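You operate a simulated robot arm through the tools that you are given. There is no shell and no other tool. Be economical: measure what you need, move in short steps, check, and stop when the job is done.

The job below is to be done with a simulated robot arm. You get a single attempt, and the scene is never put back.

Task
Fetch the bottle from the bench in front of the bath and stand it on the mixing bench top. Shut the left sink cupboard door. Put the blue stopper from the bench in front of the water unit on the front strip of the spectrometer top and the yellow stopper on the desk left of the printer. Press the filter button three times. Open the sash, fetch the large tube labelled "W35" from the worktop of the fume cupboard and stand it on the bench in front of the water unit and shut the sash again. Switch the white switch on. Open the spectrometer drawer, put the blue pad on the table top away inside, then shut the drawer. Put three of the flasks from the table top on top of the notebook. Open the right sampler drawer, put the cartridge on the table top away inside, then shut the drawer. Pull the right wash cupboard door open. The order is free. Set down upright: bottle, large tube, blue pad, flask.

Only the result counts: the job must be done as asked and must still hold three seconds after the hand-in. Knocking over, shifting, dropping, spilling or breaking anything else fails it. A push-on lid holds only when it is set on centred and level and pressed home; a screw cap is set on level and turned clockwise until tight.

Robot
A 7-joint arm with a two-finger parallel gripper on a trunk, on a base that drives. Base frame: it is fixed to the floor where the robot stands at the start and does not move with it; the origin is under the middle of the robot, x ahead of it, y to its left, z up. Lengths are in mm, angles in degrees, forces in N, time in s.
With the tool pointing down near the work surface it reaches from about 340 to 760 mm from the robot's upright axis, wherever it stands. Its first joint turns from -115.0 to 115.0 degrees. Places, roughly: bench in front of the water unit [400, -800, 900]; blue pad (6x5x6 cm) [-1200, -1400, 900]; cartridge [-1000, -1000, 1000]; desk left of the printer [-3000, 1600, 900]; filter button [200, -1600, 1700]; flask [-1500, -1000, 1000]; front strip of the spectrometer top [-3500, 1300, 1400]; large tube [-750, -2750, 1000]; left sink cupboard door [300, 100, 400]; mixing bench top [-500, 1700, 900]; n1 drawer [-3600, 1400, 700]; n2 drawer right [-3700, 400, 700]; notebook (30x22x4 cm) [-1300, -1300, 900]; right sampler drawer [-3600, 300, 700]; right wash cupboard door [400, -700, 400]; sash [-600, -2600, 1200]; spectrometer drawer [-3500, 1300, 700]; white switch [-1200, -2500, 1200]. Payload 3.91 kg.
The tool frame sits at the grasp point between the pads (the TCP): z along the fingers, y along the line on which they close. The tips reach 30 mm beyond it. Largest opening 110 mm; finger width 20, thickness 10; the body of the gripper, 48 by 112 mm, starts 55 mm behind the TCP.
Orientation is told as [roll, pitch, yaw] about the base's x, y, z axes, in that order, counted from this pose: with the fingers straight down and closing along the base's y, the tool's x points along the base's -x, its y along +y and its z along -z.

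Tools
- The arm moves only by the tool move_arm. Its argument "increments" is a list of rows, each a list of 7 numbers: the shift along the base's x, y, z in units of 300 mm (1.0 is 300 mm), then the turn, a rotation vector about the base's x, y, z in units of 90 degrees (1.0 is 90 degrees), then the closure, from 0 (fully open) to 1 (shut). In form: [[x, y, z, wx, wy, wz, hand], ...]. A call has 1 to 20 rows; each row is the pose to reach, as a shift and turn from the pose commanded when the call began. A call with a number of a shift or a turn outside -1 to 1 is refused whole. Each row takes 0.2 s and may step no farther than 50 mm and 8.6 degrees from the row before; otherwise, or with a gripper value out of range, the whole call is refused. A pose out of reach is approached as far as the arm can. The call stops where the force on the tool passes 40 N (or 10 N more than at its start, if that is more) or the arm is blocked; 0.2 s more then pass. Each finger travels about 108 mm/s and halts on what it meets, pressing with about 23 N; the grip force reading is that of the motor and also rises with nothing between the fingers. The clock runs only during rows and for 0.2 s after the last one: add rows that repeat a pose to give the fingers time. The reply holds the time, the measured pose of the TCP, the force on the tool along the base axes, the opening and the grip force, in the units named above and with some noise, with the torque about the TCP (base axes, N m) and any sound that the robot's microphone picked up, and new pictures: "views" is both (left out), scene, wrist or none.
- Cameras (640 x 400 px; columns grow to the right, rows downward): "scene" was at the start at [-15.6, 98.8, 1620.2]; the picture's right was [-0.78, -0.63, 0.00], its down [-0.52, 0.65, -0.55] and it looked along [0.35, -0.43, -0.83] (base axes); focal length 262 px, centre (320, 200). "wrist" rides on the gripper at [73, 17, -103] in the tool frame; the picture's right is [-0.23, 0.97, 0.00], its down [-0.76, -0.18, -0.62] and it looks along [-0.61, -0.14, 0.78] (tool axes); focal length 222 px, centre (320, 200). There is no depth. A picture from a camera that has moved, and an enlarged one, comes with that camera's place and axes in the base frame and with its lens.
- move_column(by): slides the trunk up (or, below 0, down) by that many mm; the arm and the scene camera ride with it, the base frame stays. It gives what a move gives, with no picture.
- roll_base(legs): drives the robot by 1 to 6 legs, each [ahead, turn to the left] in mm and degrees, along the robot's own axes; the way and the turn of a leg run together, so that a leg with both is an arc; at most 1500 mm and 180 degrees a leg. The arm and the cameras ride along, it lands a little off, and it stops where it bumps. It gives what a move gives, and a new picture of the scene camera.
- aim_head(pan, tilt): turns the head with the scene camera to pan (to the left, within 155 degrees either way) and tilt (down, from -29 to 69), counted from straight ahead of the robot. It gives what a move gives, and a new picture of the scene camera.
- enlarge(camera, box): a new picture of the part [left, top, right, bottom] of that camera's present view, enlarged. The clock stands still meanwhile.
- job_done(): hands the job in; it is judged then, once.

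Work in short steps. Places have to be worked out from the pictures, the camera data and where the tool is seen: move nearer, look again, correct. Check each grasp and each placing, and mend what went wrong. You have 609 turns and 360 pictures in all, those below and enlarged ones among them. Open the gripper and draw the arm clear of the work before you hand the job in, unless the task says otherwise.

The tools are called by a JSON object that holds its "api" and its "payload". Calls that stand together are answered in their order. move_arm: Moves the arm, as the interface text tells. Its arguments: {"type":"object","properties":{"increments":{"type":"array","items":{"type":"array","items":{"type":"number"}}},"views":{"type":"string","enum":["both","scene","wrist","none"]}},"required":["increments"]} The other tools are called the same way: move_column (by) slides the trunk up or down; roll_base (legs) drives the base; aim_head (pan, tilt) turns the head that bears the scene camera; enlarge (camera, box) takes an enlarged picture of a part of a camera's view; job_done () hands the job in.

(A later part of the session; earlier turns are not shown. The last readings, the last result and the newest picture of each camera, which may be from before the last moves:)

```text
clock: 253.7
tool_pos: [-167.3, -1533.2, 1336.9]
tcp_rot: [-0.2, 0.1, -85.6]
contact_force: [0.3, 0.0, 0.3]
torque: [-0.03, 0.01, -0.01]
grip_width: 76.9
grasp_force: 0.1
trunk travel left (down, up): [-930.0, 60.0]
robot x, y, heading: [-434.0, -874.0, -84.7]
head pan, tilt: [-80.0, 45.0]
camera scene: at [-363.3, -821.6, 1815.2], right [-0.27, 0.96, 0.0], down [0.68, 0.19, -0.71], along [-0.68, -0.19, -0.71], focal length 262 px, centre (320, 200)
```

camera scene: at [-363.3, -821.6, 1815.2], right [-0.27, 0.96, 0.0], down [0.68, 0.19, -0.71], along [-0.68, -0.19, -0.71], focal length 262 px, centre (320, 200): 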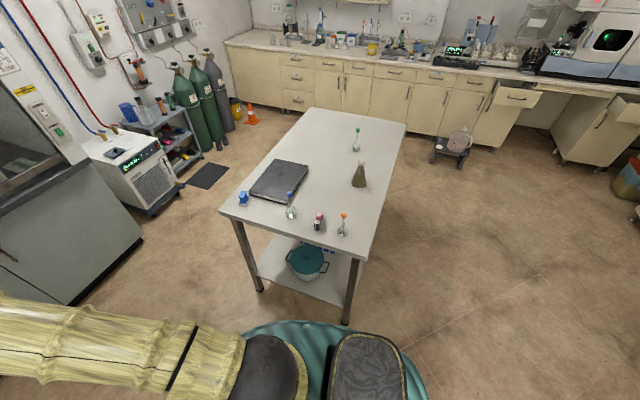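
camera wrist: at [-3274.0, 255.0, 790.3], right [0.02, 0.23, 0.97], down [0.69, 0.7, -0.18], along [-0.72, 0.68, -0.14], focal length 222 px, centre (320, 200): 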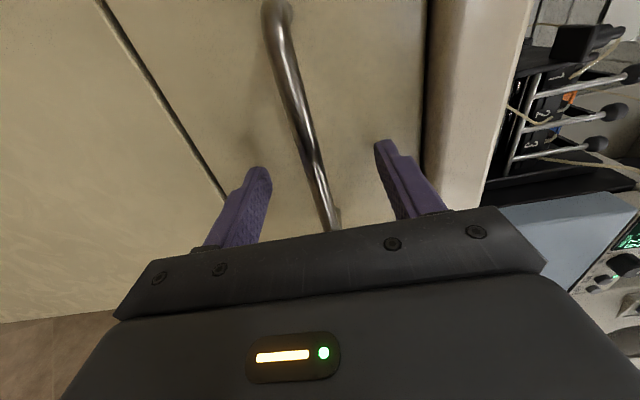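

I enlarge the table view.

{"api": "enlarge", "payload": {"camera": "scene", "box": [220, 110, 420, 235]}}

```text
3.20 times, centred on (320, 172) of scene
camera zoom: at [-363.3, -821.6, 1815.2], right [-0.27, 0.96, 0.0], down [0.68, 0.19, -0.71], along [-0.68, -0.19, -0.71], focal length 837 px, centre (320, 288)
```

zoom: 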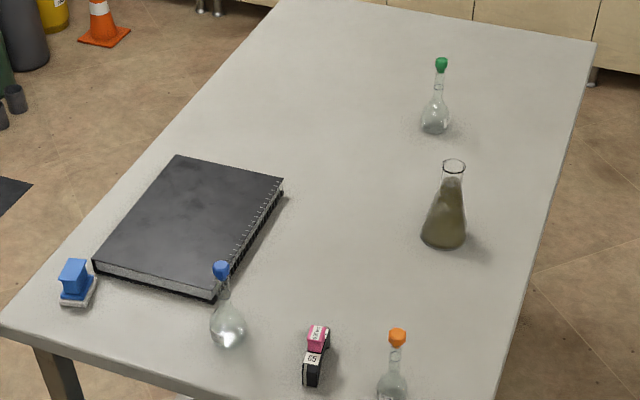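

I pick the three stoppered volumetric flasks. Move to the table's east side facing it.

{"api": "roll_base", "payload": {"legs": [[0, -42], [300, 0], [0, -53]]}}

{"api": "aim_head", "payload": {"pan": 0, "tilt": 50}}

```text
clock: 260.0
tool_pos: [-1273.9, -1354.1, 1337.7]
tcp_rot: [-0.2, 0.1, -178.1]
contact_force: [-0.5, -0.3, 0.0]
torque: [-0.03, -0.01, 0.04]
grip_width: 76.9
grasp_force: 0.1
trunk travel left (down, up): [-930.0, 60.0]
robot x, y, heading: [-606.0, -1122.7, -176.9]
head pan, tilt: [-80.0, 45.0]
camera scene: at [-555.8, -1188.4, 1815.2], right [0.98, 0.22, 0.0], down [0.16, -0.69, -0.71], along [-0.16, 0.69, -0.71], focal length 262 px, centre (320, 200)
```

scene: 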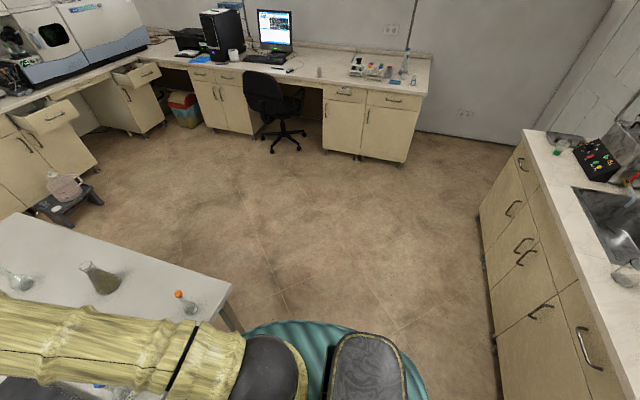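

```text
clock: 261.5
tool_pos: [-1273.8, -1354.1, 1337.1]
tcp_rot: [-0.1, 0.1, -178.1]
contact_force: [-0.7, 0.0, -0.7]
torque: [0.0, 0.01, 0.01]
grip_width: 77.1
grasp_force: 0.1
trunk travel left (down, up): [-930.0, 60.0]
robot x, y, heading: [-600.6, -1120.8, -177.3]
head pan, tilt: [0.0, 50.0]
camera scene: at [-614.5, -1271.6, 1808.3], right [-0.05, 1.0, 0.0], down [0.77, 0.04, -0.64], along [-0.64, -0.03, -0.77], focal length 262 px, centre (320, 200)
```

scene: 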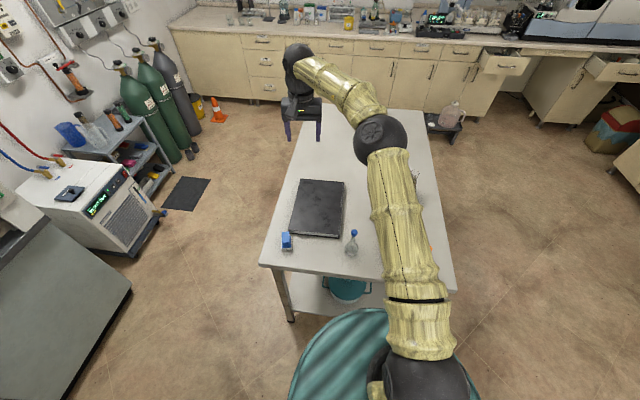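

Blue-stopper flask ≈(-1111,-1171), top z≈1040; notebook centre ≈(-1300,-1310). Lower the trunk a bit and go above that flask.

{"api": "move_column", "payload": {"by": -170}}

{"api": "move_arm", "payload": {"increments": [[0.08, 0.1, 0, 0, 0, 0, 0.3], [0.16, 0.2, 0, 0, 0, 0, 0.3], [0.24, 0.3, 0, 0, 0, 0, 0.3], [0.32, 0.4, 0, 0, 0, 0, 0.3], [0.4, 0.5, 0, 0, 0, 0, 0.3], [0.46, 0.61, 0, 0, 0, 0, 0.3]], "views": "both"}}

```text
clock: 263.4
tool_pos: [-1273.2, -1355.0, 1167.7]
tcp_rot: [0.0, -0.1, -178.1]
contact_force: [-0.2, 0.2, 0.2]
torque: [0.02, 0.01, -0.06]
grip_width: 77.1
grasp_force: 0.1
trunk travel left (down, up): [-760.0, 230.0]
robot x, y, heading: [-610.1, -1116.4, -177.3]
head pan, tilt: [0.0, 50.0]
```

```text
clock: 264.8
tool_pos: [-1134.1, -1170.3, 1165.3]
tcp_rot: [-0.2, 0.0, -178.2]
contact_force: [0.4, 0.0, -0.1]
torque: [0.0, 0.02, 0.01]
grip_width: 76.9
grasp_force: 0.1
trunk travel left (down, up): [-760.0, 230.0]
robot x, y, heading: [-604.2, -1120.2, -177.1]
head pan, tilt: [0.0, 50.0]
camera scene: at [-613.7, -1270.4, 1638.4], right [-0.05, 1.0, 0.0], down [0.76, 0.04, -0.64], along [-0.64, -0.03, -0.77], focal length 262 px, centre (320, 200)
camera wrist: at [-1060.9, -1186.3, 1269.2], right [-0.2, -0.98, 0.0], down [-0.77, 0.15, 0.62], along [-0.61, 0.12, -0.78], focal length 222 px, centre (320, 200)
```

scene: 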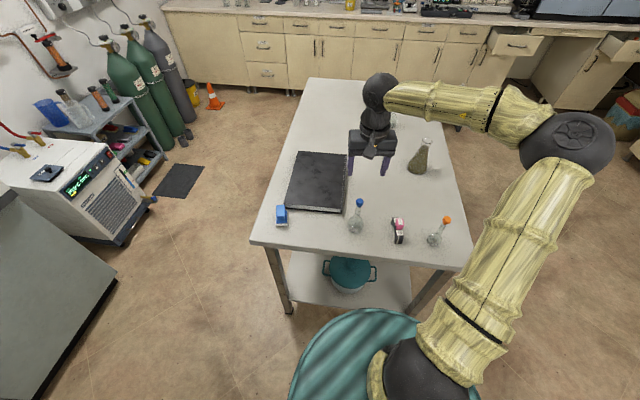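
wrist: 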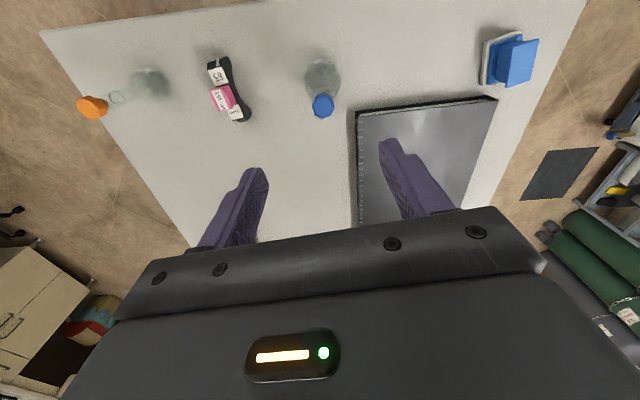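

Flask at ≈(-1117,-1177), top ≈1050. Move over it and descend partway.

{"api": "move_arm", "payload": {"increments": [[0.055, -0.023, -0.05, 0, 0, 0, 0.3], [0.055, -0.023, -0.2, 0, 0, 0, 0.3], [0.055, -0.023, -0.33, 0, 0, 0, 0.3], [0.055, -0.023, -0.33, 0, 0, 0, 0.3]], "views": "wrist"}}

{"api": "enlarge", "payload": {"camera": "scene", "box": [320, 170, 400, 250]}}

```text
clock: 265.8
tool_pos: [-1114.1, -1179.9, 1069.6]
tcp_rot: [-0.1, 0.1, -178.1]
contact_force: [0.1, 0.9, -0.5]
torque: [0.06, -0.02, 0.0]
grip_width: 77.1
grasp_force: 0.1
trunk travel left (down, up): [-760.0, 230.0]
robot x, y, heading: [-606.1, -1118.2, -177.3]
head pan, tilt: [0.0, 50.0]
camera wrist: at [-1041.1, -1196.0, 1172.7], right [-0.2, -0.98, 0.0], down [-0.77, 0.15, 0.62], along [-0.61, 0.12, -0.78], focal length 222 px, centre (320, 200)
```

wrist: 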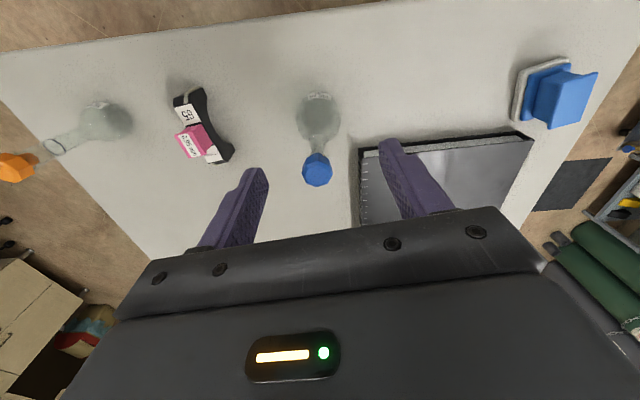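

```text
5.00 times, centred on (360, 210) of scene
camera zoom: at [-614.3, -1271.6, 1638.3], right [-0.05, 1.0, 0.0], down [0.77, 0.04, -0.64], along [-0.64, -0.03, -0.77], focal length 1308 px, centre (120, 150)
```

zoom: 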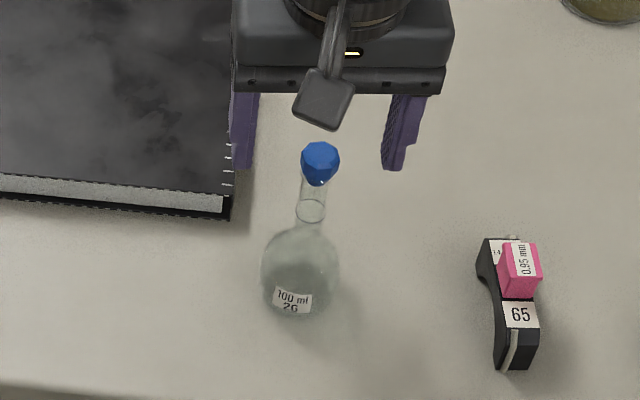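

Fingers from above would bite the stopper; I'd rather grip the neck with the tool tilted ~35° below horizontal. Rise, back off and tilt the tool forward by 55°.

{"api": "move_arm", "payload": {"increments": [[0, 0, 0.12, 0, 0, 0, 0.3], [0, 0, 0.25, 0, 0, 0, 0.3], [0.06, 0, 0.25, 0, 0.09, 0, 0.4], [0.12, 0, 0.25, 0, 0.18, 0, 0.45], [0.18, 0, 0.22, 0, 0.27, 0, 0.45], [0.24, 0, 0.2, 0, 0.36, 0, 0.45], [0.3, 0, 0.18, 0, 0.45, 0, 0.45], [0.33, 0, 0.15, 0, 0.54, 0, 0.45], [0.34, 0, 0.1, 0, 0.61, 0, 0.45]], "views": "both"}}

```text
clock: 267.8
tool_pos: [-1095.3, -1204.4, 1119.7]
tcp_rot: [-2.7, -54.7, -176.9]
contact_force: [0.4, 0.8, 0.4]
torque: [-0.03, 0.04, 0.03]
grip_width: 60.4
grasp_force: 0.0
out of reach, approached as far as the arm can: row 7, 8, 9
trunk travel left (down, up): [-760.0, 230.0]
robot x, y, heading: [-602.6, -1118.1, -177.2]
head pan, tilt: [0.0, 50.0]
camera scene: at [-616.6, -1271.7, 1638.3], right [-0.05, 1.0, 0.0], down [0.77, 0.04, -0.64], along [-0.64, -0.03, -0.77], focal length 262 px, centre (320, 200)
camera wrist: at [-968.7, -1219.5, 1120.7], right [-0.12, -0.98, 0.16], down [0.07, 0.15, 0.99], along [-0.99, 0.12, 0.05], focal length 222 px, centre (320, 200)
```

scene: 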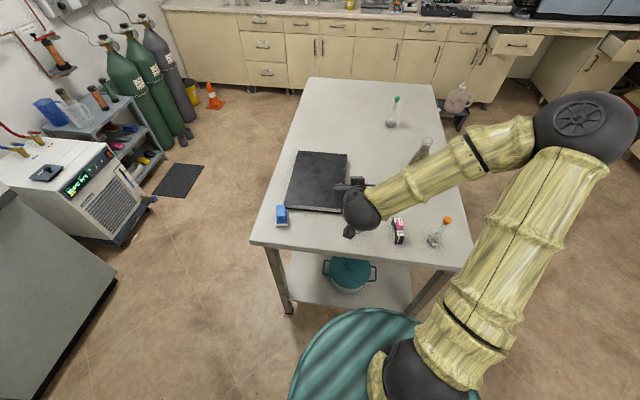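
wrist: 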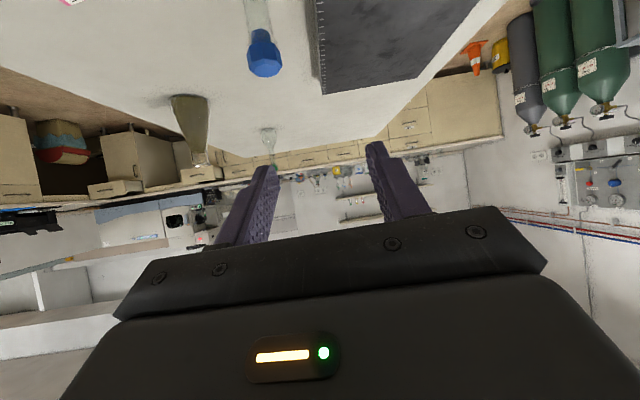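

The arm needs slack; back the base by 130 mm, then move to the pre-grasp pose.

{"api": "roll_base", "payload": {"legs": [[-130, 0]]}}

{"api": "move_arm", "payload": {"increments": [[-0.04, 0.02, -0.02, 0, 0, 0, 0.45], [-0.08, 0.04, -0.06, 0, 0, 0, 0.45], [-0.14, 0.06, -0.1, 0, 0, 0, 0.45], [-0.16, 0.08, -0.14, 0, 0, 0, 0.45]], "views": "both"}}

```text
clock: 269.1
tool_pos: [-963.0, -1197.6, 1121.0]
tcp_rot: [-2.8, -54.8, -176.8]
contact_force: [0.3, -0.3, 0.8]
torque: [0.02, 0.03, -0.02]
grip_width: 60.3
grasp_force: 0.1
trunk travel left (down, up): [-760.0, 230.0]
robot x, y, heading: [-474.3, -1111.3, -177.2]
head pan, tilt: [0.0, 50.0]
camera scene: at [-482.8, -1264.8, 1638.3], right [-0.05, 1.0, 0.0], down [0.76, 0.04, -0.64], along [-0.64, -0.03, -0.77], focal length 262 px, centre (320, 200)
```

scene: 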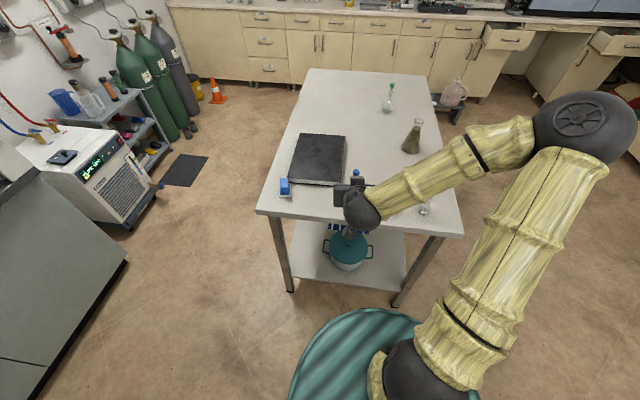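

```text
clock: 270.1
tool_pos: [-1011.9, -1173.2, 1079.5]
tcp_rot: [-2.8, -54.8, -176.6]
contact_force: [0.0, 0.7, 0.1]
torque: [-0.01, 0.02, 0.0]
grip_width: 60.5
grasp_force: 0.0
trunk travel left (down, up): [-760.0, 230.0]
robot x, y, heading: [-477.3, -1114.2, -177.0]
head pan, tilt: [0.0, 50.0]
camera scene: at [-484.4, -1265.1, 1638.3], right [-0.05, 1.0, 0.0], down [0.77, 0.04, -0.64], along [-0.64, -0.03, -0.77], focal length 262 px, centre (320, 200)
camera wrist: at [-885.2, -1188.7, 1079.7], right [-0.11, -0.98, 0.16], down [0.07, 0.15, 0.99], along [-0.99, 0.12, 0.05], focal length 222 px, centre (320, 200)
```

scene: 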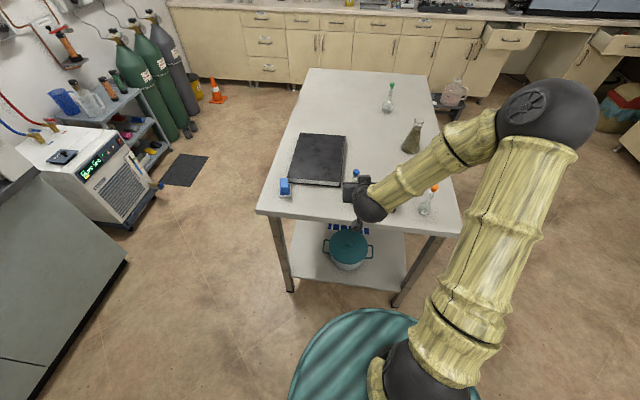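
wrist: 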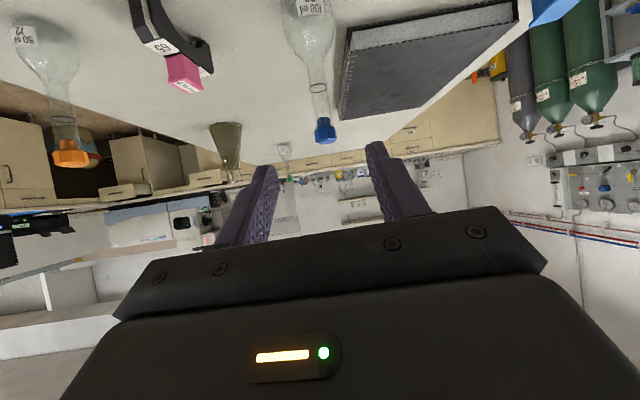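

Stopper spans z≈1007–1034, neck ≈972–1005 at (-1117,-1177). Advance along the tool axis to grip the neck at z≈990.

{"api": "move_arm", "payload": {"increments": [[0, -0.01, -0.055, 0, 0, 0, 0.45], [-0.1, -0.013, -0.13, 0, 0, 0, 0.45], [-0.2, -0.013, -0.2, 0, 0, 0, 0.45], [-0.28, -0.013, -0.25, 0, 0, 0, 0.45], [-0.34, -0.013, -0.295, 0, 0, 0, 0.45]], "views": "both"}}

```text
clock: 271.3
tool_pos: [-1116.1, -1176.2, 990.8]
tcp_rot: [-2.8, -54.7, -176.6]
contact_force: [0.2, -1.0, 0.0]
torque: [0.02, -0.01, -0.02]
grip_width: 60.3
grasp_force: 0.0
trunk travel left (down, up): [-760.0, 230.0]
robot x, y, heading: [-476.0, -1110.6, -177.2]
head pan, tilt: [0.0, 50.0]
camera scene: at [-484.7, -1265.1, 1638.3], right [-0.05, 1.0, 0.0], down [0.77, 0.04, -0.64], along [-0.64, -0.03, -0.77], focal length 262 px, centre (320, 200)
camera wrist: at [-988.9, -1192.1, 990.8], right [-0.11, -0.98, 0.16], down [0.07, 0.15, 0.99], along [-0.99, 0.12, 0.05], focal length 222 px, centre (320, 200)
```

scene: 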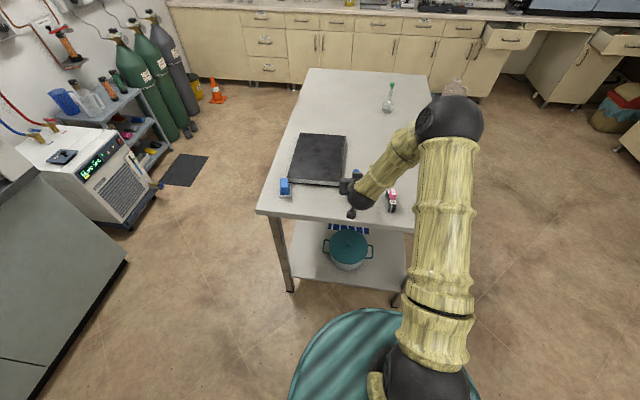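
wrist: 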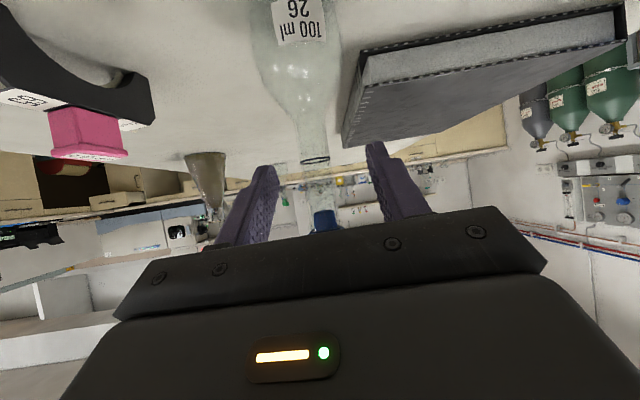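

Neck is centred at the grasp point. Close and lift slightly.

{"api": "move_arm", "payload": {"increments": [[0, 0, 0, 0, 0, 0, 0.8], [0, 0, 0, 0, 0, 0, 1], [0, 0, 0, 0, 0, 0, 1], [0, 0, 0, 0, 0, 0, 1], [0, 0, 0.05, 0, 0, 0, 1], [0, 0, 0.15, 0, 0, 0, 1], [0, 0, 0.25, 0, 0, 0, 1]], "views": "both"}}

```text
clock: 272.9
tool_pos: [-1113.9, -1178.0, 1065.2]
tcp_rot: [-2.8, -54.6, -176.7]
contact_force: [-0.1, -0.3, 0.0]
torque: [0.01, -0.03, 0.0]
grip_width: 20.4
grasp_force: 23.2
trunk travel left (down, up): [-760.0, 230.0]
robot x, y, heading: [-479.3, -1110.8, -177.0]
head pan, tilt: [0.0, 50.0]
camera scene: at [-483.3, -1265.3, 1638.2], right [-0.05, 1.0, 0.0], down [0.76, 0.04, -0.64], along [-0.64, -0.03, -0.77], focal length 262 px, centre (320, 200)
camera wrist: at [-985.2, -1193.9, 1066.7], right [-0.11, -0.98, 0.16], down [0.07, 0.15, 0.99], along [-0.99, 0.12, 0.05], focal length 222 px, centre (320, 200)
```

scene: 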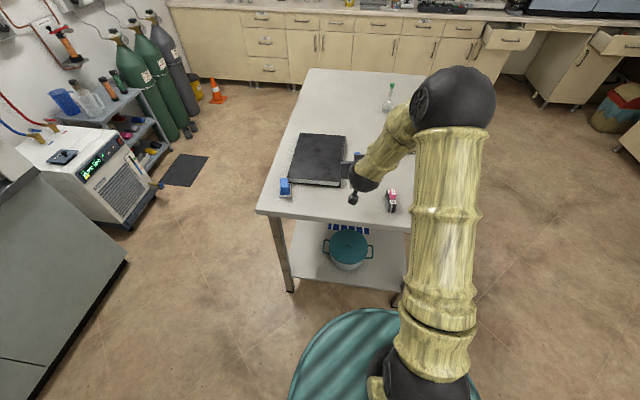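
wrist: 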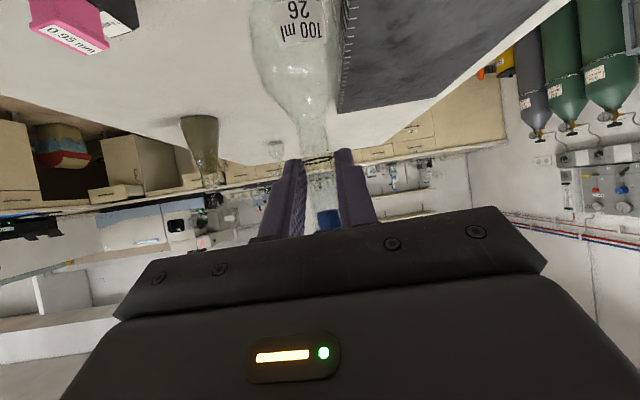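

Flask is held firmly and followed. Raise, drive ahead 150 and move over the far part of the notebook.

{"api": "move_arm", "payload": {"increments": [[0, 0, 0.12, 0, 0, 0, 1]], "views": "none"}}

{"api": "roll_base", "payload": {"legs": [[150, 0]]}}

{"api": "move_arm", "payload": {"increments": [[-0.05, -0.12, 0, 0, 0, 0, 1], [-0.1, -0.24, 0, 0, 0, 0, 1], [-0.15, -0.36, 0, 0, 0, 0, 1], [-0.2, -0.48, 0, 0, 0, 0, 1], [-0.25, -0.56, 0, 0, 0, 0, 1]], "views": "both"}}

```text
clock: 273.3
tool_pos: [-1110.3, -1178.7, 1103.3]
tcp_rot: [-2.8, -54.8, -176.7]
contact_force: [-0.1, -0.7, -0.7]
torque: [0.0, 0.0, -0.02]
grip_width: 20.3
grasp_force: 22.7
trunk travel left (down, up): [-760.0, 230.0]
robot x, y, heading: [-475.5, -1112.4, -177.1]
head pan, tilt: [0.0, 50.0]
```

```text
clock: 274.7
tool_pos: [-1269.0, -1186.1, 1099.7]
tcp_rot: [-2.7, -54.6, -176.7]
contact_force: [-1.3, -0.4, -1.0]
torque: [-0.01, -0.03, 0.01]
grip_width: 20.2
grasp_force: 22.7
trunk travel left (down, up): [-760.0, 230.0]
robot x, y, heading: [-630.4, -1118.3, -177.1]
head pan, tilt: [0.0, 50.0]
camera scene: at [-642.4, -1272.7, 1638.2], right [-0.05, 1.0, 0.0], down [0.77, 0.04, -0.64], along [-0.64, -0.03, -0.77], focal length 262 px, centre (320, 200)
```

scene: 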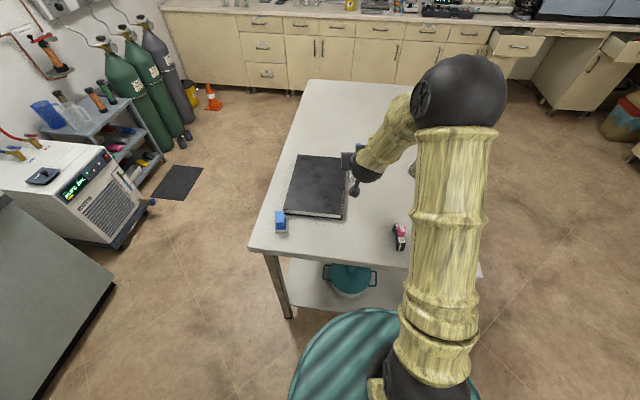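

```text
clock: 275.9
tool_pos: [-1343.9, -1350.5, 1101.3]
tcp_rot: [-3.0, -54.7, -176.6]
contact_force: [0.2, -0.1, 0.0]
torque: [0.0, 0.01, 0.01]
grip_width: 20.0
grasp_force: 23.6
trunk travel left (down, up): [-760.0, 230.0]
robot x, y, heading: [-630.4, -1118.7, -177.1]
head pan, tilt: [0.0, 50.0]
camera scene: at [-641.0, -1274.0, 1638.1], right [-0.05, 1.0, 0.0], down [0.77, 0.04, -0.64], along [-0.64, -0.03, -0.77], focal length 262 px, centre (320, 200)
camera wrist: at [-1216.8, -1366.8, 1102.3], right [-0.11, -0.98, 0.16], down [0.07, 0.15, 0.99], along [-0.99, 0.12, 0.05], focal length 222 px, centre (320, 200)
```

scene: 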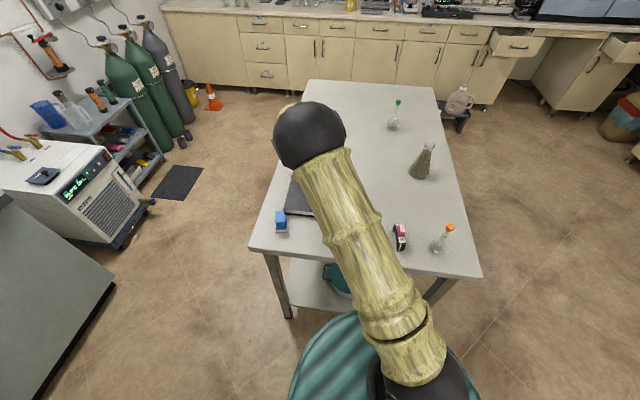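
wrist: 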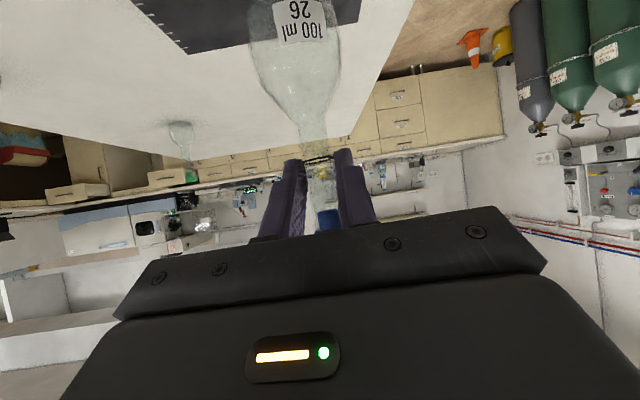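

Positioned above the notebook at (-1344,-1350). Lower gently.

{"api": "move_arm", "payload": {"increments": [[0, 0.01, -0.1, 0, 0, 0, 1], [0, 0.015, -0.19, 0, 0, 0, 1], [0, 0.015, -0.21, 0, 0, 0, 1], [0, 0.015, -0.22, 0, 0, 0, 1], [0, 0.015, -0.228, 0, 0, 0, 1], [0, 0.015, -0.235, 0, 0, 0, 1]], "views": "none"}}

```text
clock: 277.3
tool_pos: [-1344.0, -1348.6, 1029.8]
tcp_rot: [-2.7, -54.7, -176.9]
contact_force: [-0.3, 0.6, -0.1]
torque: [0.03, -0.01, 0.02]
grip_width: 19.9
grasp_force: 23.8
trunk travel left (down, up): [-760.0, 230.0]
robot x, y, heading: [-629.9, -1120.5, -177.3]
head pan, tilt: [0.0, 50.0]
```

{"api": "move_arm", "payload": {"increments": [[0, 0, -0.008, 0, 0, 0, 1], [0, 0, -0.016, 0, 0, 0, 1], [0, 0, -0.024, 0, 0, 0, 1], [0, 0, -0.03, 0, 0, 0, 1]], "views": "wrist"}}

```text
clock: 278.3
tool_pos: [-1343.5, -1349.2, 1023.0]
tcp_rot: [-2.7, -54.9, -176.7]
contact_force: [-0.3, 0.5, 4.7]
torque: [-0.12, 0.09, 0.01]
grip_width: 19.6
grasp_force: 22.8
trunk travel left (down, up): [-760.0, 230.0]
robot x, y, heading: [-627.4, -1123.2, -177.0]
head pan, tilt: [0.0, 50.0]
camera wrist: at [-1215.5, -1364.1, 1023.1], right [-0.11, -0.98, 0.16], down [0.07, 0.15, 0.99], along [-0.99, 0.12, 0.05], focal length 222 px, centre (320, 200)
```

wrist: 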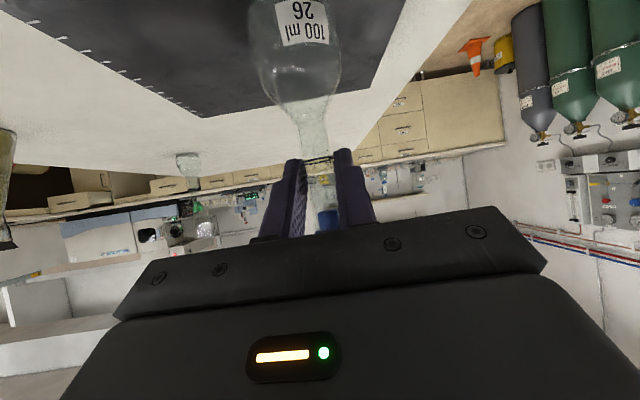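

Contact. Open and retreat back along the tool axis.

{"api": "move_arm", "payload": {"increments": [[0, 0, 0, 0, 0, 0, 0.8], [0, 0, 0, 0, 0, 0, 0.55], [0, 0, 0, 0, 0, 0, 0.45], [0, 0, 0, 0, 0, 0, 0.45], [0.08, 0, 0.055, 0, 0, 0, 0.45], [0.18, 0, 0.125, 0, 0, 0, 0.45], [0.3, 0, 0.2, 0, 0, 0, 0.45], [0.42, 0, 0.25, 0, 0, 0, 0.45]], "views": "both"}}

```text
clock: 280.1
tool_pos: [-1216.3, -1348.5, 1098.3]
tcp_rot: [-2.8, -54.8, -176.7]
contact_force: [-0.1, 0.6, -0.2]
torque: [-0.01, -0.01, 0.0]
grip_width: 60.5
grasp_force: 0.1
trunk travel left (down, up): [-760.0, 230.0]
robot x, y, heading: [-627.7, -1118.3, -177.2]
head pan, tilt: [0.0, 50.0]
camera scene: at [-639.3, -1272.4, 1638.3], right [-0.05, 1.0, 0.0], down [0.76, 0.04, -0.64], along [-0.64, -0.03, -0.77], focal length 262 px, centre (320, 200)
camera wrist: at [-1088.4, -1364.1, 1098.3], right [-0.11, -0.98, 0.16], down [0.07, 0.15, 0.99], along [-0.99, 0.12, 0.05], focal length 222 px, centre (320, 200)
```

scene: 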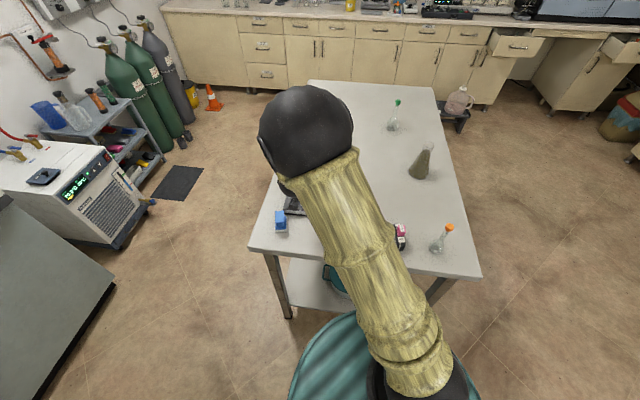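
wrist: 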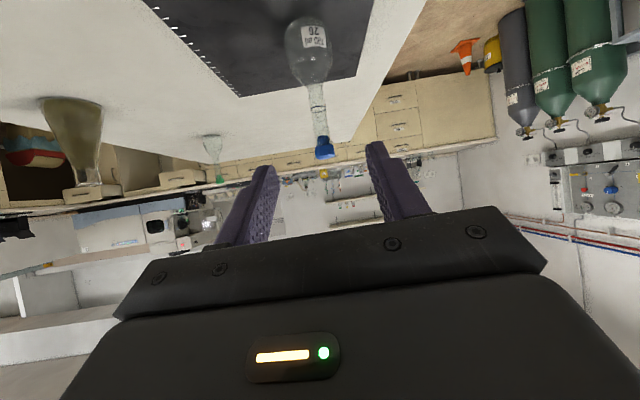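

Flask 1 stands on the notebook. Back up and move toward the orange-stopper flask at ≈(-1066,-920).

{"api": "roll_base", "payload": {"legs": [[-170, 0]]}}

{"api": "move_arm", "payload": {"increments": [[0.05, 0.12, 0, 0, 0, 0, 0.45], [0.1, 0.25, 0, 0, 0, 0, 0.45], [0.15, 0.38, 0, 0, 0, 0, 0.45], [0.2, 0.51, 0, 0, 0, 0, 0.45], [0.25, 0.64, 0, 0, 0, 0, 0.45], [0.28, 0.77, 0, 0, 0, 0, 0.45], [0.28, 0.88, 0, 0, 0, 0, 0.45], [0.28, 1, 0, 0, 0, 0, 0.45]], "views": "none"}}

{"api": "move_arm", "payload": {"increments": [[0, 0.12, 0, 0, 0, 0, 0.45], [0, 0.24, -0.05, 0, 0, 0, 0.45], [0, 0.36, -0.1, 0, 0, 0, 0.45]], "views": "both"}}

```text
clock: 281.5
tool_pos: [-1049.2, -1343.9, 1098.5]
tcp_rot: [-2.8, -54.7, -176.5]
contact_force: [0.8, -0.6, 0.0]
torque: [0.02, 0.0, -0.02]
grip_width: 60.2
grasp_force: 0.0
trunk travel left (down, up): [-760.0, 230.0]
robot x, y, heading: [-466.1, -1113.8, -177.3]
head pan, tilt: [0.0, 50.0]
camera scene: at [-472.5, -1264.2, 1638.3], right [-0.05, 1.0, 0.0], down [0.76, 0.04, -0.64], along [-0.64, -0.03, -0.77], focal length 262 px, centre (320, 200)
```

scene: 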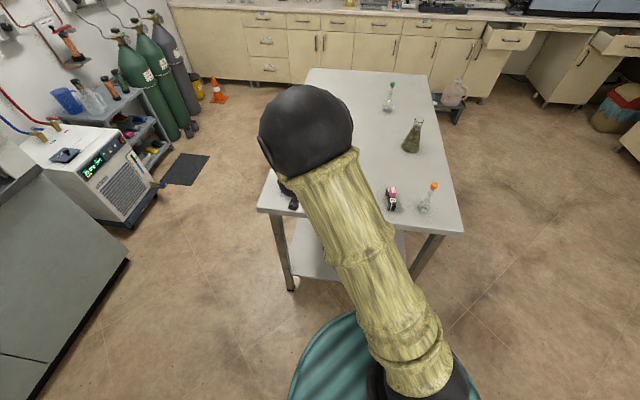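

```text
clock: 283.3
tool_pos: [-967.6, -1042.0, 1098.0]
tcp_rot: [-2.7, -54.8, -176.7]
contact_force: [-0.3, -0.6, 0.2]
torque: [0.0, -0.02, -0.01]
grip_width: 60.5
grasp_force: 0.0
trunk travel left (down, up): [-760.0, 230.0]
robot x, y, heading: [-464.3, -1114.7, -177.0]
head pan, tilt: [0.0, 50.0]
```

```text
clock: 284.1
tool_pos: [-970.9, -932.9, 1064.8]
tcp_rot: [-2.7, -54.7, -176.5]
contact_force: [0.2, -0.9, -0.1]
torque: [-0.01, -0.01, -0.01]
grip_width: 60.5
grasp_force: 0.0
trunk travel left (down, up): [-760.0, 230.0]
robot x, y, heading: [-468.4, -1112.1, -177.1]
head pan, tilt: [0.0, 50.0]
camera scene: at [-474.6, -1262.9, 1638.4], right [-0.05, 1.0, 0.0], down [0.77, 0.04, -0.64], along [-0.64, -0.03, -0.77], focal length 262 px, centre (320, 200)
camera wrist: at [-843.5, -948.8, 1066.2], right [-0.11, -0.98, 0.16], down [0.07, 0.15, 0.99], along [-0.99, 0.12, 0.05], focal length 222 px, centre (320, 200)
```

scene: 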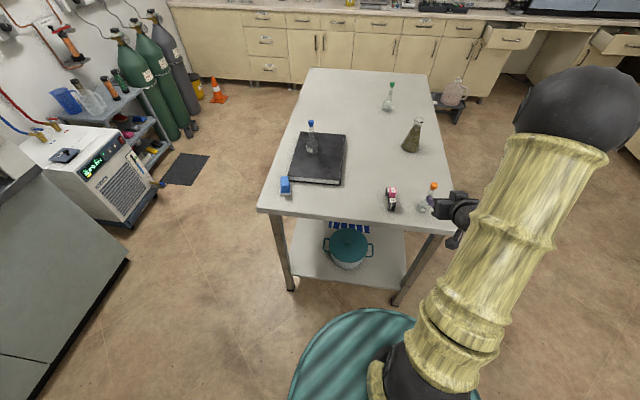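
wrist: 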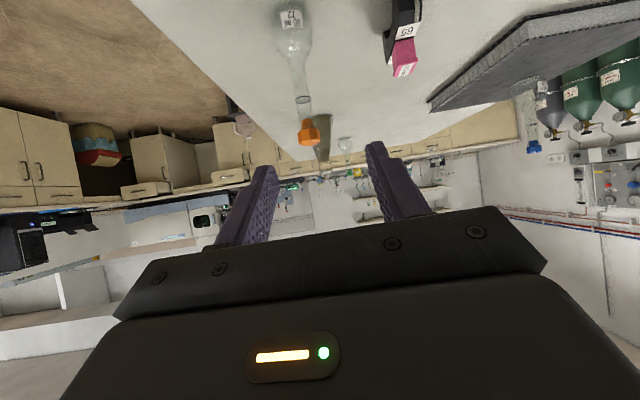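

Neck at (-1066,-921), z≈955–995. Advance to grip at z≈978.

{"api": "move_arm", "payload": {"increments": [[0, 0.04, -0.07, 0, 0, 0, 0.45], [-0.1, 0.04, -0.14, 0, 0, 0, 0.45], [-0.2, 0.04, -0.21, 0, 0, 0, 0.45], [-0.27, 0.04, -0.257, 0, 0, 0, 0.45], [-0.317, 0.04, -0.29, 0, 0, 0, 0.45]], "views": "wrist"}}

```text
clock: 285.3
tool_pos: [-1061.0, -921.2, 981.1]
tcp_rot: [-2.8, -54.7, -176.5]
contact_force: [-0.2, 0.7, 0.2]
torque: [0.0, 0.04, -0.01]
grip_width: 60.6
grasp_force: 0.1
trunk travel left (down, up): [-760.0, 230.0]
robot x, y, heading: [-465.1, -1108.2, -177.1]
head pan, tilt: [0.0, 50.0]
camera wrist: at [-933.9, -936.1, 981.2], right [-0.11, -0.98, 0.16], down [0.07, 0.15, 0.99], along [-0.99, 0.12, 0.05], focal length 222 px, centre (320, 200)
```

wrist: 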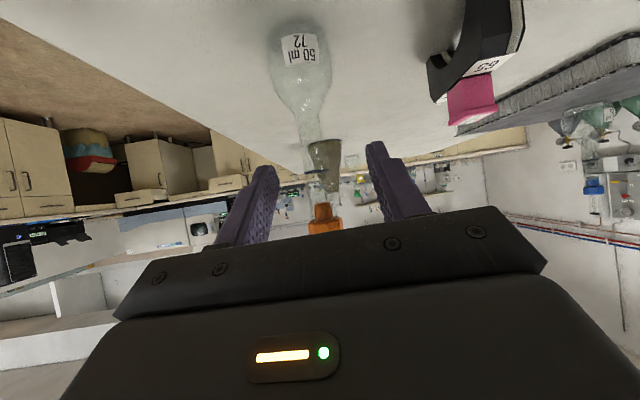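

Slightly lower, then close and lift.

{"api": "move_arm", "payload": {"increments": [[-0.012, 0.003, -0.025, 0, 0, 0, 0.45], [-0.012, 0.003, -0.025, 0, 0, 0, 0.8], [-0.012, 0.003, -0.025, 0, 0, 0, 1], [-0.012, 0.003, -0.025, 0, 0, 0, 1], [-0.012, 0.003, -0.025, 0, 0, 0, 1], [-0.012, 0.003, 0.05, 0, 0, 0, 1], [0, 0, 0.2, 0, 0, 0, 1], [0, 0, 0.35, 0, 0, 0, 1]], "views": "wrist"}}

```text
clock: 287.1
tool_pos: [-1058.8, -921.5, 1085.5]
tcp_rot: [-2.7, -54.7, -176.5]
contact_force: [0.6, 0.3, -0.3]
torque: [-0.01, -0.02, -0.03]
grip_width: 18.5
grasp_force: 23.3
trunk travel left (down, up): [-760.0, 230.0]
robot x, y, heading: [-462.0, -1115.8, -177.2]
head pan, tilt: [0.0, 50.0]
camera wrist: at [-931.7, -936.7, 1086.4], right [-0.11, -0.98, 0.16], down [0.07, 0.15, 0.99], along [-0.99, 0.12, 0.05], focal length 222 px, centre (320, 200)
```

wrist: 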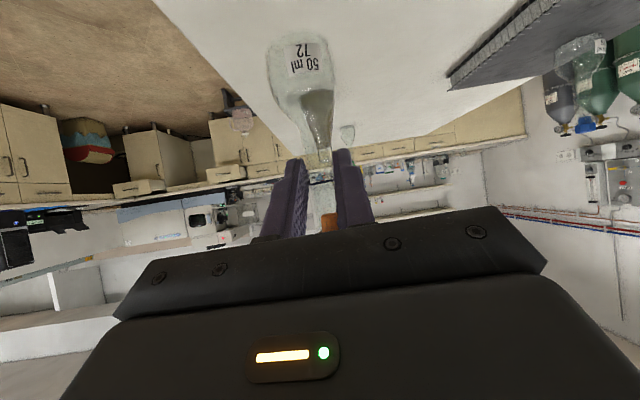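

Held. Bring it over y≈-1200, drive ahead and move to the spot (-1340,-1255).

{"api": "move_arm", "payload": {"increments": [[0, -0.12, 0.05, 0, 0, 0, 1], [0, -0.25, 0.08, 0, 0, 0, 1], [0, -0.38, 0.08, 0, 0, 0, 1], [0, -0.51, 0.08, 0, 0, 0, 1], [0, -0.64, 0.08, 0, 0, 0, 1], [0, -0.77, 0.08, 0, 0, 0, 1], [0, -0.9, 0.08, 0, 0, 0, 1]], "views": "none"}}

{"api": "roll_base", "payload": {"legs": [[160, 0]]}}

{"api": "move_arm", "payload": {"increments": [[-0.13, -0.05, 0, 0, 0, 0, 1], [-0.26, -0.1, 0, 0, 0, 0, 1], [-0.39, -0.15, 0, 0, 0, 0, 1], [-0.4, -0.18, 0, 0, 0, 0, 1]], "views": "wrist"}}

```text
clock: 288.7
tool_pos: [-1059.5, -1191.0, 1108.0]
tcp_rot: [-2.9, -54.7, -176.5]
contact_force: [-1.1, 0.6, -0.9]
torque: [0.0, -0.03, 0.05]
grip_width: 18.3
grasp_force: 22.7
trunk travel left (down, up): [-760.0, 230.0]
robot x, y, heading: [-462.1, -1114.4, -177.1]
head pan, tilt: [0.0, 50.0]
```

```text
clock: 290.2
tool_pos: [-1223.7, -1196.1, 1107.1]
tcp_rot: [-2.9, -54.6, -176.7]
contact_force: [-0.1, -0.5, -0.6]
torque: [-0.02, 0.0, 0.02]
grip_width: 17.9
grasp_force: 23.0
trunk travel left (down, up): [-760.0, 230.0]
robot x, y, heading: [-625.9, -1119.7, -177.2]
head pan, tilt: [0.0, 50.0]
camera scene: at [-639.0, -1272.6, 1638.2], right [-0.05, 1.0, 0.0], down [0.77, 0.04, -0.64], along [-0.64, -0.03, -0.77], focal length 262 px, centre (320, 200)
```

scene: 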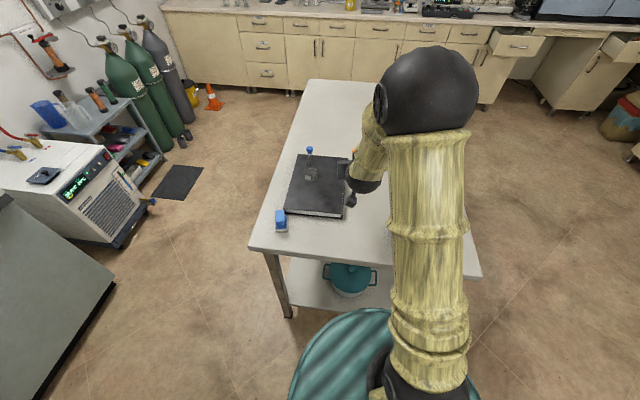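

```text
clock: 291.2
tool_pos: [-1341.7, -1248.0, 1107.9]
tcp_rot: [-2.8, -54.7, -176.7]
contact_force: [0.1, -0.6, 0.7]
torque: [0.01, 0.04, 0.01]
grip_width: 18.0
grasp_force: 23.0
trunk travel left (down, up): [-760.0, 230.0]
robot x, y, heading: [-627.8, -1115.6, -177.0]
head pan, tilt: [0.0, 50.0]
camera wrist: at [-1214.9, -1264.0, 1108.4], right [-0.11, -0.98, 0.16], down [0.07, 0.15, 0.99], along [-0.99, 0.12, 0.05], focal length 222 px, centre (320, 200)
```

wrist: 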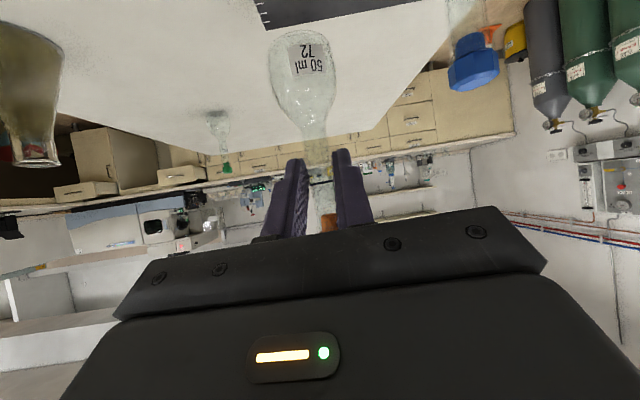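

Lower onto the notebook at (-1342,-1255).

{"api": "move_arm", "payload": {"increments": [[0, -0.025, -0.1, 0, 0, 0, 1], [0, -0.025, -0.22, 0, 0, 0, 1], [0, -0.025, -0.29, 0, 0, 0, 1], [0, -0.025, -0.31, 0, 0, 0, 1], [0, -0.025, -0.322, 0, 0, 0, 1], [0, -0.025, -0.33, 0, 0, 0, 1], [0, -0.025, -0.338, 0, 0, 0, 1], [0, -0.025, -0.338, 0, 0, 0, 1]], "views": "wrist"}}

```text
clock: 293.0
tool_pos: [-1342.3, -1257.6, 1004.5]
tcp_rot: [-2.8, -54.7, -176.7]
contact_force: [-0.2, 0.5, 0.0]
torque: [0.01, -0.02, 0.01]
grip_width: 17.4
grasp_force: 23.3
trunk travel left (down, up): [-760.0, 230.0]
robot x, y, heading: [-626.8, -1119.0, -177.2]
head pan, tilt: [0.0, 50.0]
camera wrist: at [-1215.6, -1273.3, 1007.4], right [-0.11, -0.98, 0.16], down [0.07, 0.15, 0.99], along [-0.99, 0.12, 0.05], focal length 222 px, centre (320, 200)
```

wrist: 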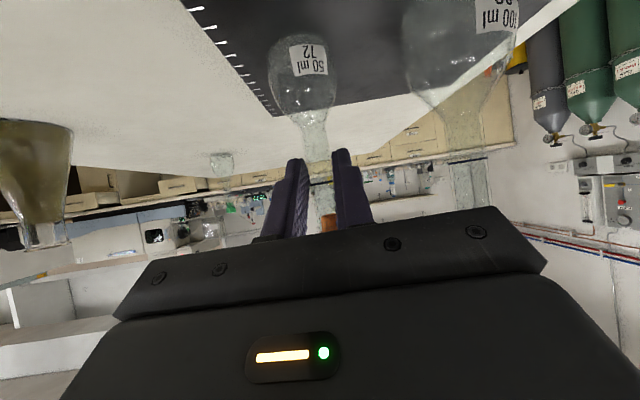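

No contact yet; continue down in small steps.

{"api": "move_arm", "payload": {"increments": [[0, 0, -0.008, 0, 0, 0, 1], [0, 0, -0.016, 0, 0, 0, 1], [0, 0, -0.022, 0, 0, 0, 1]], "views": "none"}}

```text
clock: 293.8
tool_pos: [-1342.2, -1256.7, 1004.4]
tcp_rot: [-2.6, -55.1, -176.9]
contact_force: [0.8, 2.1, 17.4]
torque: [-0.12, 0.21, 0.05]
grip_width: 17.5
grasp_force: 23.1
trunk travel left (down, up): [-760.0, 230.0]
robot x, y, heading: [-623.4, -1119.7, -177.1]
head pan, tilt: [0.0, 50.0]
```

Contact. Release and retreat.

{"api": "move_arm", "payload": {"increments": [[0, 0, 0.005, 0, 0, 0, 1], [0, 0, 0.005, 0, 0, 0, 0.8], [0, 0, 0.005, 0, 0, 0, 0.6], [0, 0, 0.005, 0, 0, 0, 0.5], [0, 0, 0.005, 0, 0, 0, 0.5], [0.08, 0, 0.06, 0, 0, 0, 0.5], [0.18, 0, 0.13, 0, 0, 0, 0.5], [0.3, 0, 0.21, 0, 0, 0, 0.5], [0.42, 0, 0.28, 0, 0, 0, 0.5]], "views": "wrist"}}

```text
clock: 295.8
tool_pos: [-1215.6, -1259.8, 1083.4]
tcp_rot: [-2.7, -54.6, -176.8]
contact_force: [0.2, -1.0, -0.1]
torque: [0.02, -0.03, -0.01]
grip_width: 55.2
grasp_force: 0.0
trunk travel left (down, up): [-760.0, 230.0]
robot x, y, heading: [-626.5, -1121.0, -177.1]
head pan, tilt: [0.0, 50.0]
camera wrist: at [-1087.6, -1275.1, 1084.2], right [-0.11, -0.98, 0.16], down [0.07, 0.15, 0.99], along [-0.99, 0.12, 0.05], focal length 222 px, centre (320, 200)
```

wrist: 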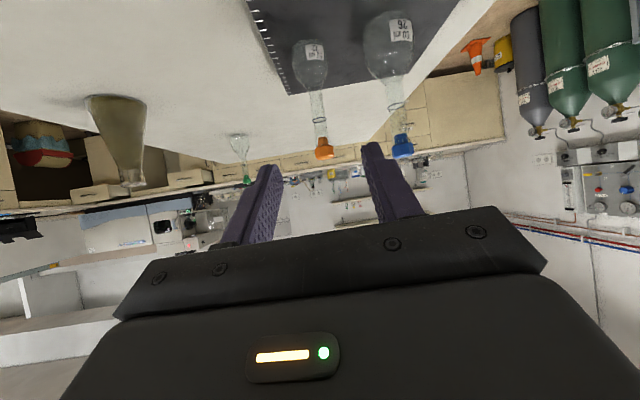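

Two flasks stand. The third (green stopper) is at ≈(-1709,-971), reachable from the table's north side. I drive around.

{"api": "roll_base", "payload": {"legs": [[-170, 0], [0, -93], [780, 0], [0, 90], [1350, 0], [0, 90]]}}

{"api": "aim_head", "payload": {"pan": 0, "tilt": 45}}

```text
clock: 319.2
tool_pos: [-1641.1, -935.3, 1082.7]
tcp_rot: [-2.8, -54.7, -85.9]
contact_force: [0.0, 0.6, 0.4]
torque: [-0.01, -0.01, 0.0]
grip_width: 54.9
grasp_force: 0.0
trunk travel left (down, up): [-760.0, 230.0]
robot x, y, heading: [-1789.7, -350.5, -86.0]
head pan, tilt: [0.0, 50.0]
camera scene: at [-1637.5, -354.5, 1638.3], right [-1.0, -0.07, 0.0], down [-0.05, 0.76, -0.64], along [0.04, -0.64, -0.77], focal length 262 px, centre (320, 200)
```

scene: 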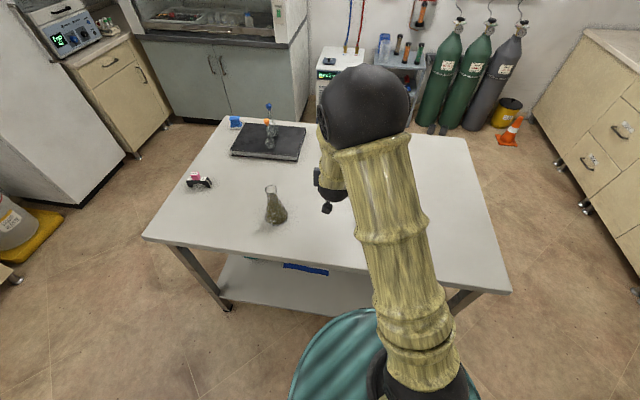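

```text
clock: 319.8
tool_pos: [-1640.6, -934.8, 1083.1]
tcp_rot: [-2.8, -54.7, -85.8]
contact_force: [0.0, 0.7, 0.7]
torque: [-0.02, 0.03, 0.01]
grip_width: 54.9
grasp_force: 0.0
trunk travel left (down, up): [-760.0, 230.0]
robot x, y, heading: [-1790.2, -349.6, -86.1]
head pan, tilt: [0.0, 45.0]
camera scene: at [-1637.3, -358.9, 1645.1], right [-1.0, -0.07, 0.0], down [-0.05, 0.71, -0.71], along [0.05, -0.71, -0.71], focal length 262 px, centre (320, 200)
```

scene: 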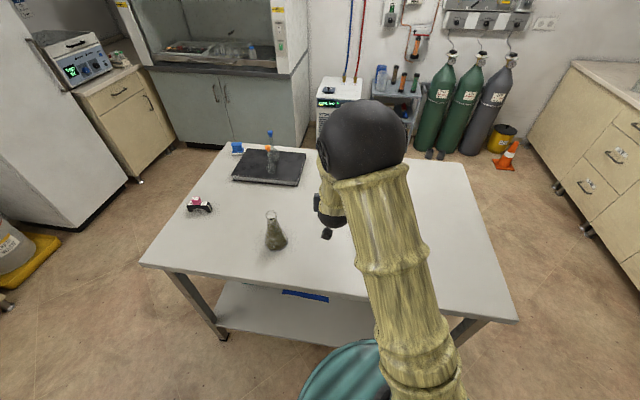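

The green flask is hidden behind the arm; I pull back ~110 mm and use the wrist camera.

{"api": "move_arm", "payload": {"increments": [[0, 0.05, 0.08, 0, 0, 0, 0.45], [-0.05, 0.18, 0.08, 0, 0, 0, 0.45], [-0.1, 0.3, 0.05, 0, 0, 0, 0.45], [-0.15, 0.4, 0, 0, 0, 0, 0.45]], "views": "both"}}

```text
clock: 320.8
tool_pos: [-1677.1, -833.6, 1089.7]
tcp_rot: [-2.8, -54.6, -85.8]
contact_force: [-0.2, 0.3, 0.4]
torque: [0.0, 0.01, -0.02]
grip_width: 60.6
grasp_force: 0.1
out of reach, approached as far as the arm can: row 4
trunk travel left (down, up): [-760.0, 230.0]
robot x, y, heading: [-1790.3, -353.7, -86.1]
head pan, tilt: [0.0, 45.0]
camera scene: at [-1636.9, -359.6, 1645.1], right [-1.0, -0.07, 0.0], down [-0.05, 0.71, -0.71], along [0.05, -0.71, -0.71], focal length 262 px, centre (320, 200)
camera wrist: at [-1663.9, -708.8, 1090.2], right [0.98, -0.1, 0.16], down [-0.15, 0.06, 0.99], along [-0.11, -0.99, 0.05], focal length 222 px, centre (320, 200)
```

scene: 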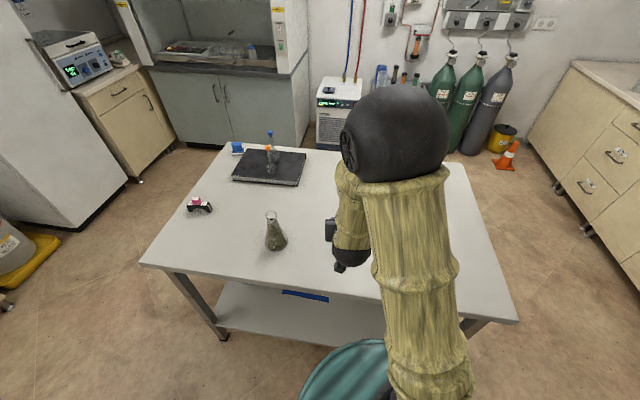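
wrist: 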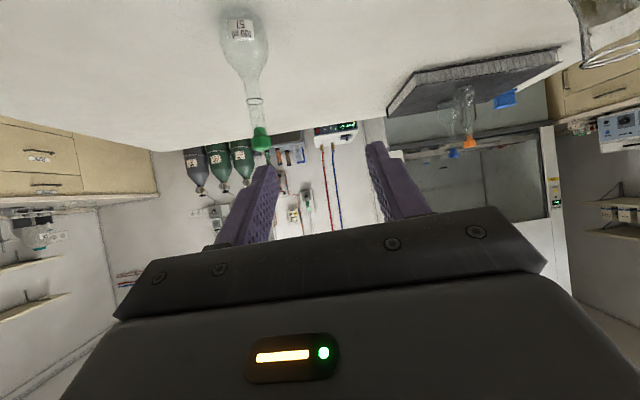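

Flask appears around (-1755,-985). Slide the tool left (−x) and look again.

{"api": "move_arm", "payload": {"increments": [[-0.08, -0.03, 0, 0, 0, 0, 0.45], [-0.17, -0.06, -0.02, 0, 0, 0, 0.45], [-0.26, -0.09, -0.05, 0, 0, 0, 0.45]], "views": "wrist"}}

```text
clock: 321.6
tool_pos: [-1756.4, -860.3, 1074.9]
tcp_rot: [-2.7, -54.7, -85.9]
contact_force: [-0.2, 0.3, 0.3]
torque: [-0.03, 0.01, 0.03]
grip_width: 60.4
grasp_force: 0.1
trunk travel left (down, up): [-760.0, 230.0]
robot x, y, heading: [-1792.7, -349.8, -86.3]
head pan, tilt: [0.0, 45.0]
camera wrist: at [-1743.0, -734.4, 1075.5], right [0.98, -0.1, 0.16], down [-0.15, 0.06, 0.99], along [-0.11, -0.99, 0.05], focal length 222 px, centre (320, 200)
```

wrist: 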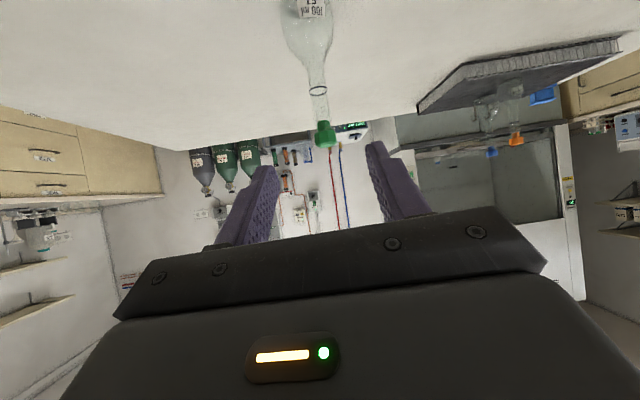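

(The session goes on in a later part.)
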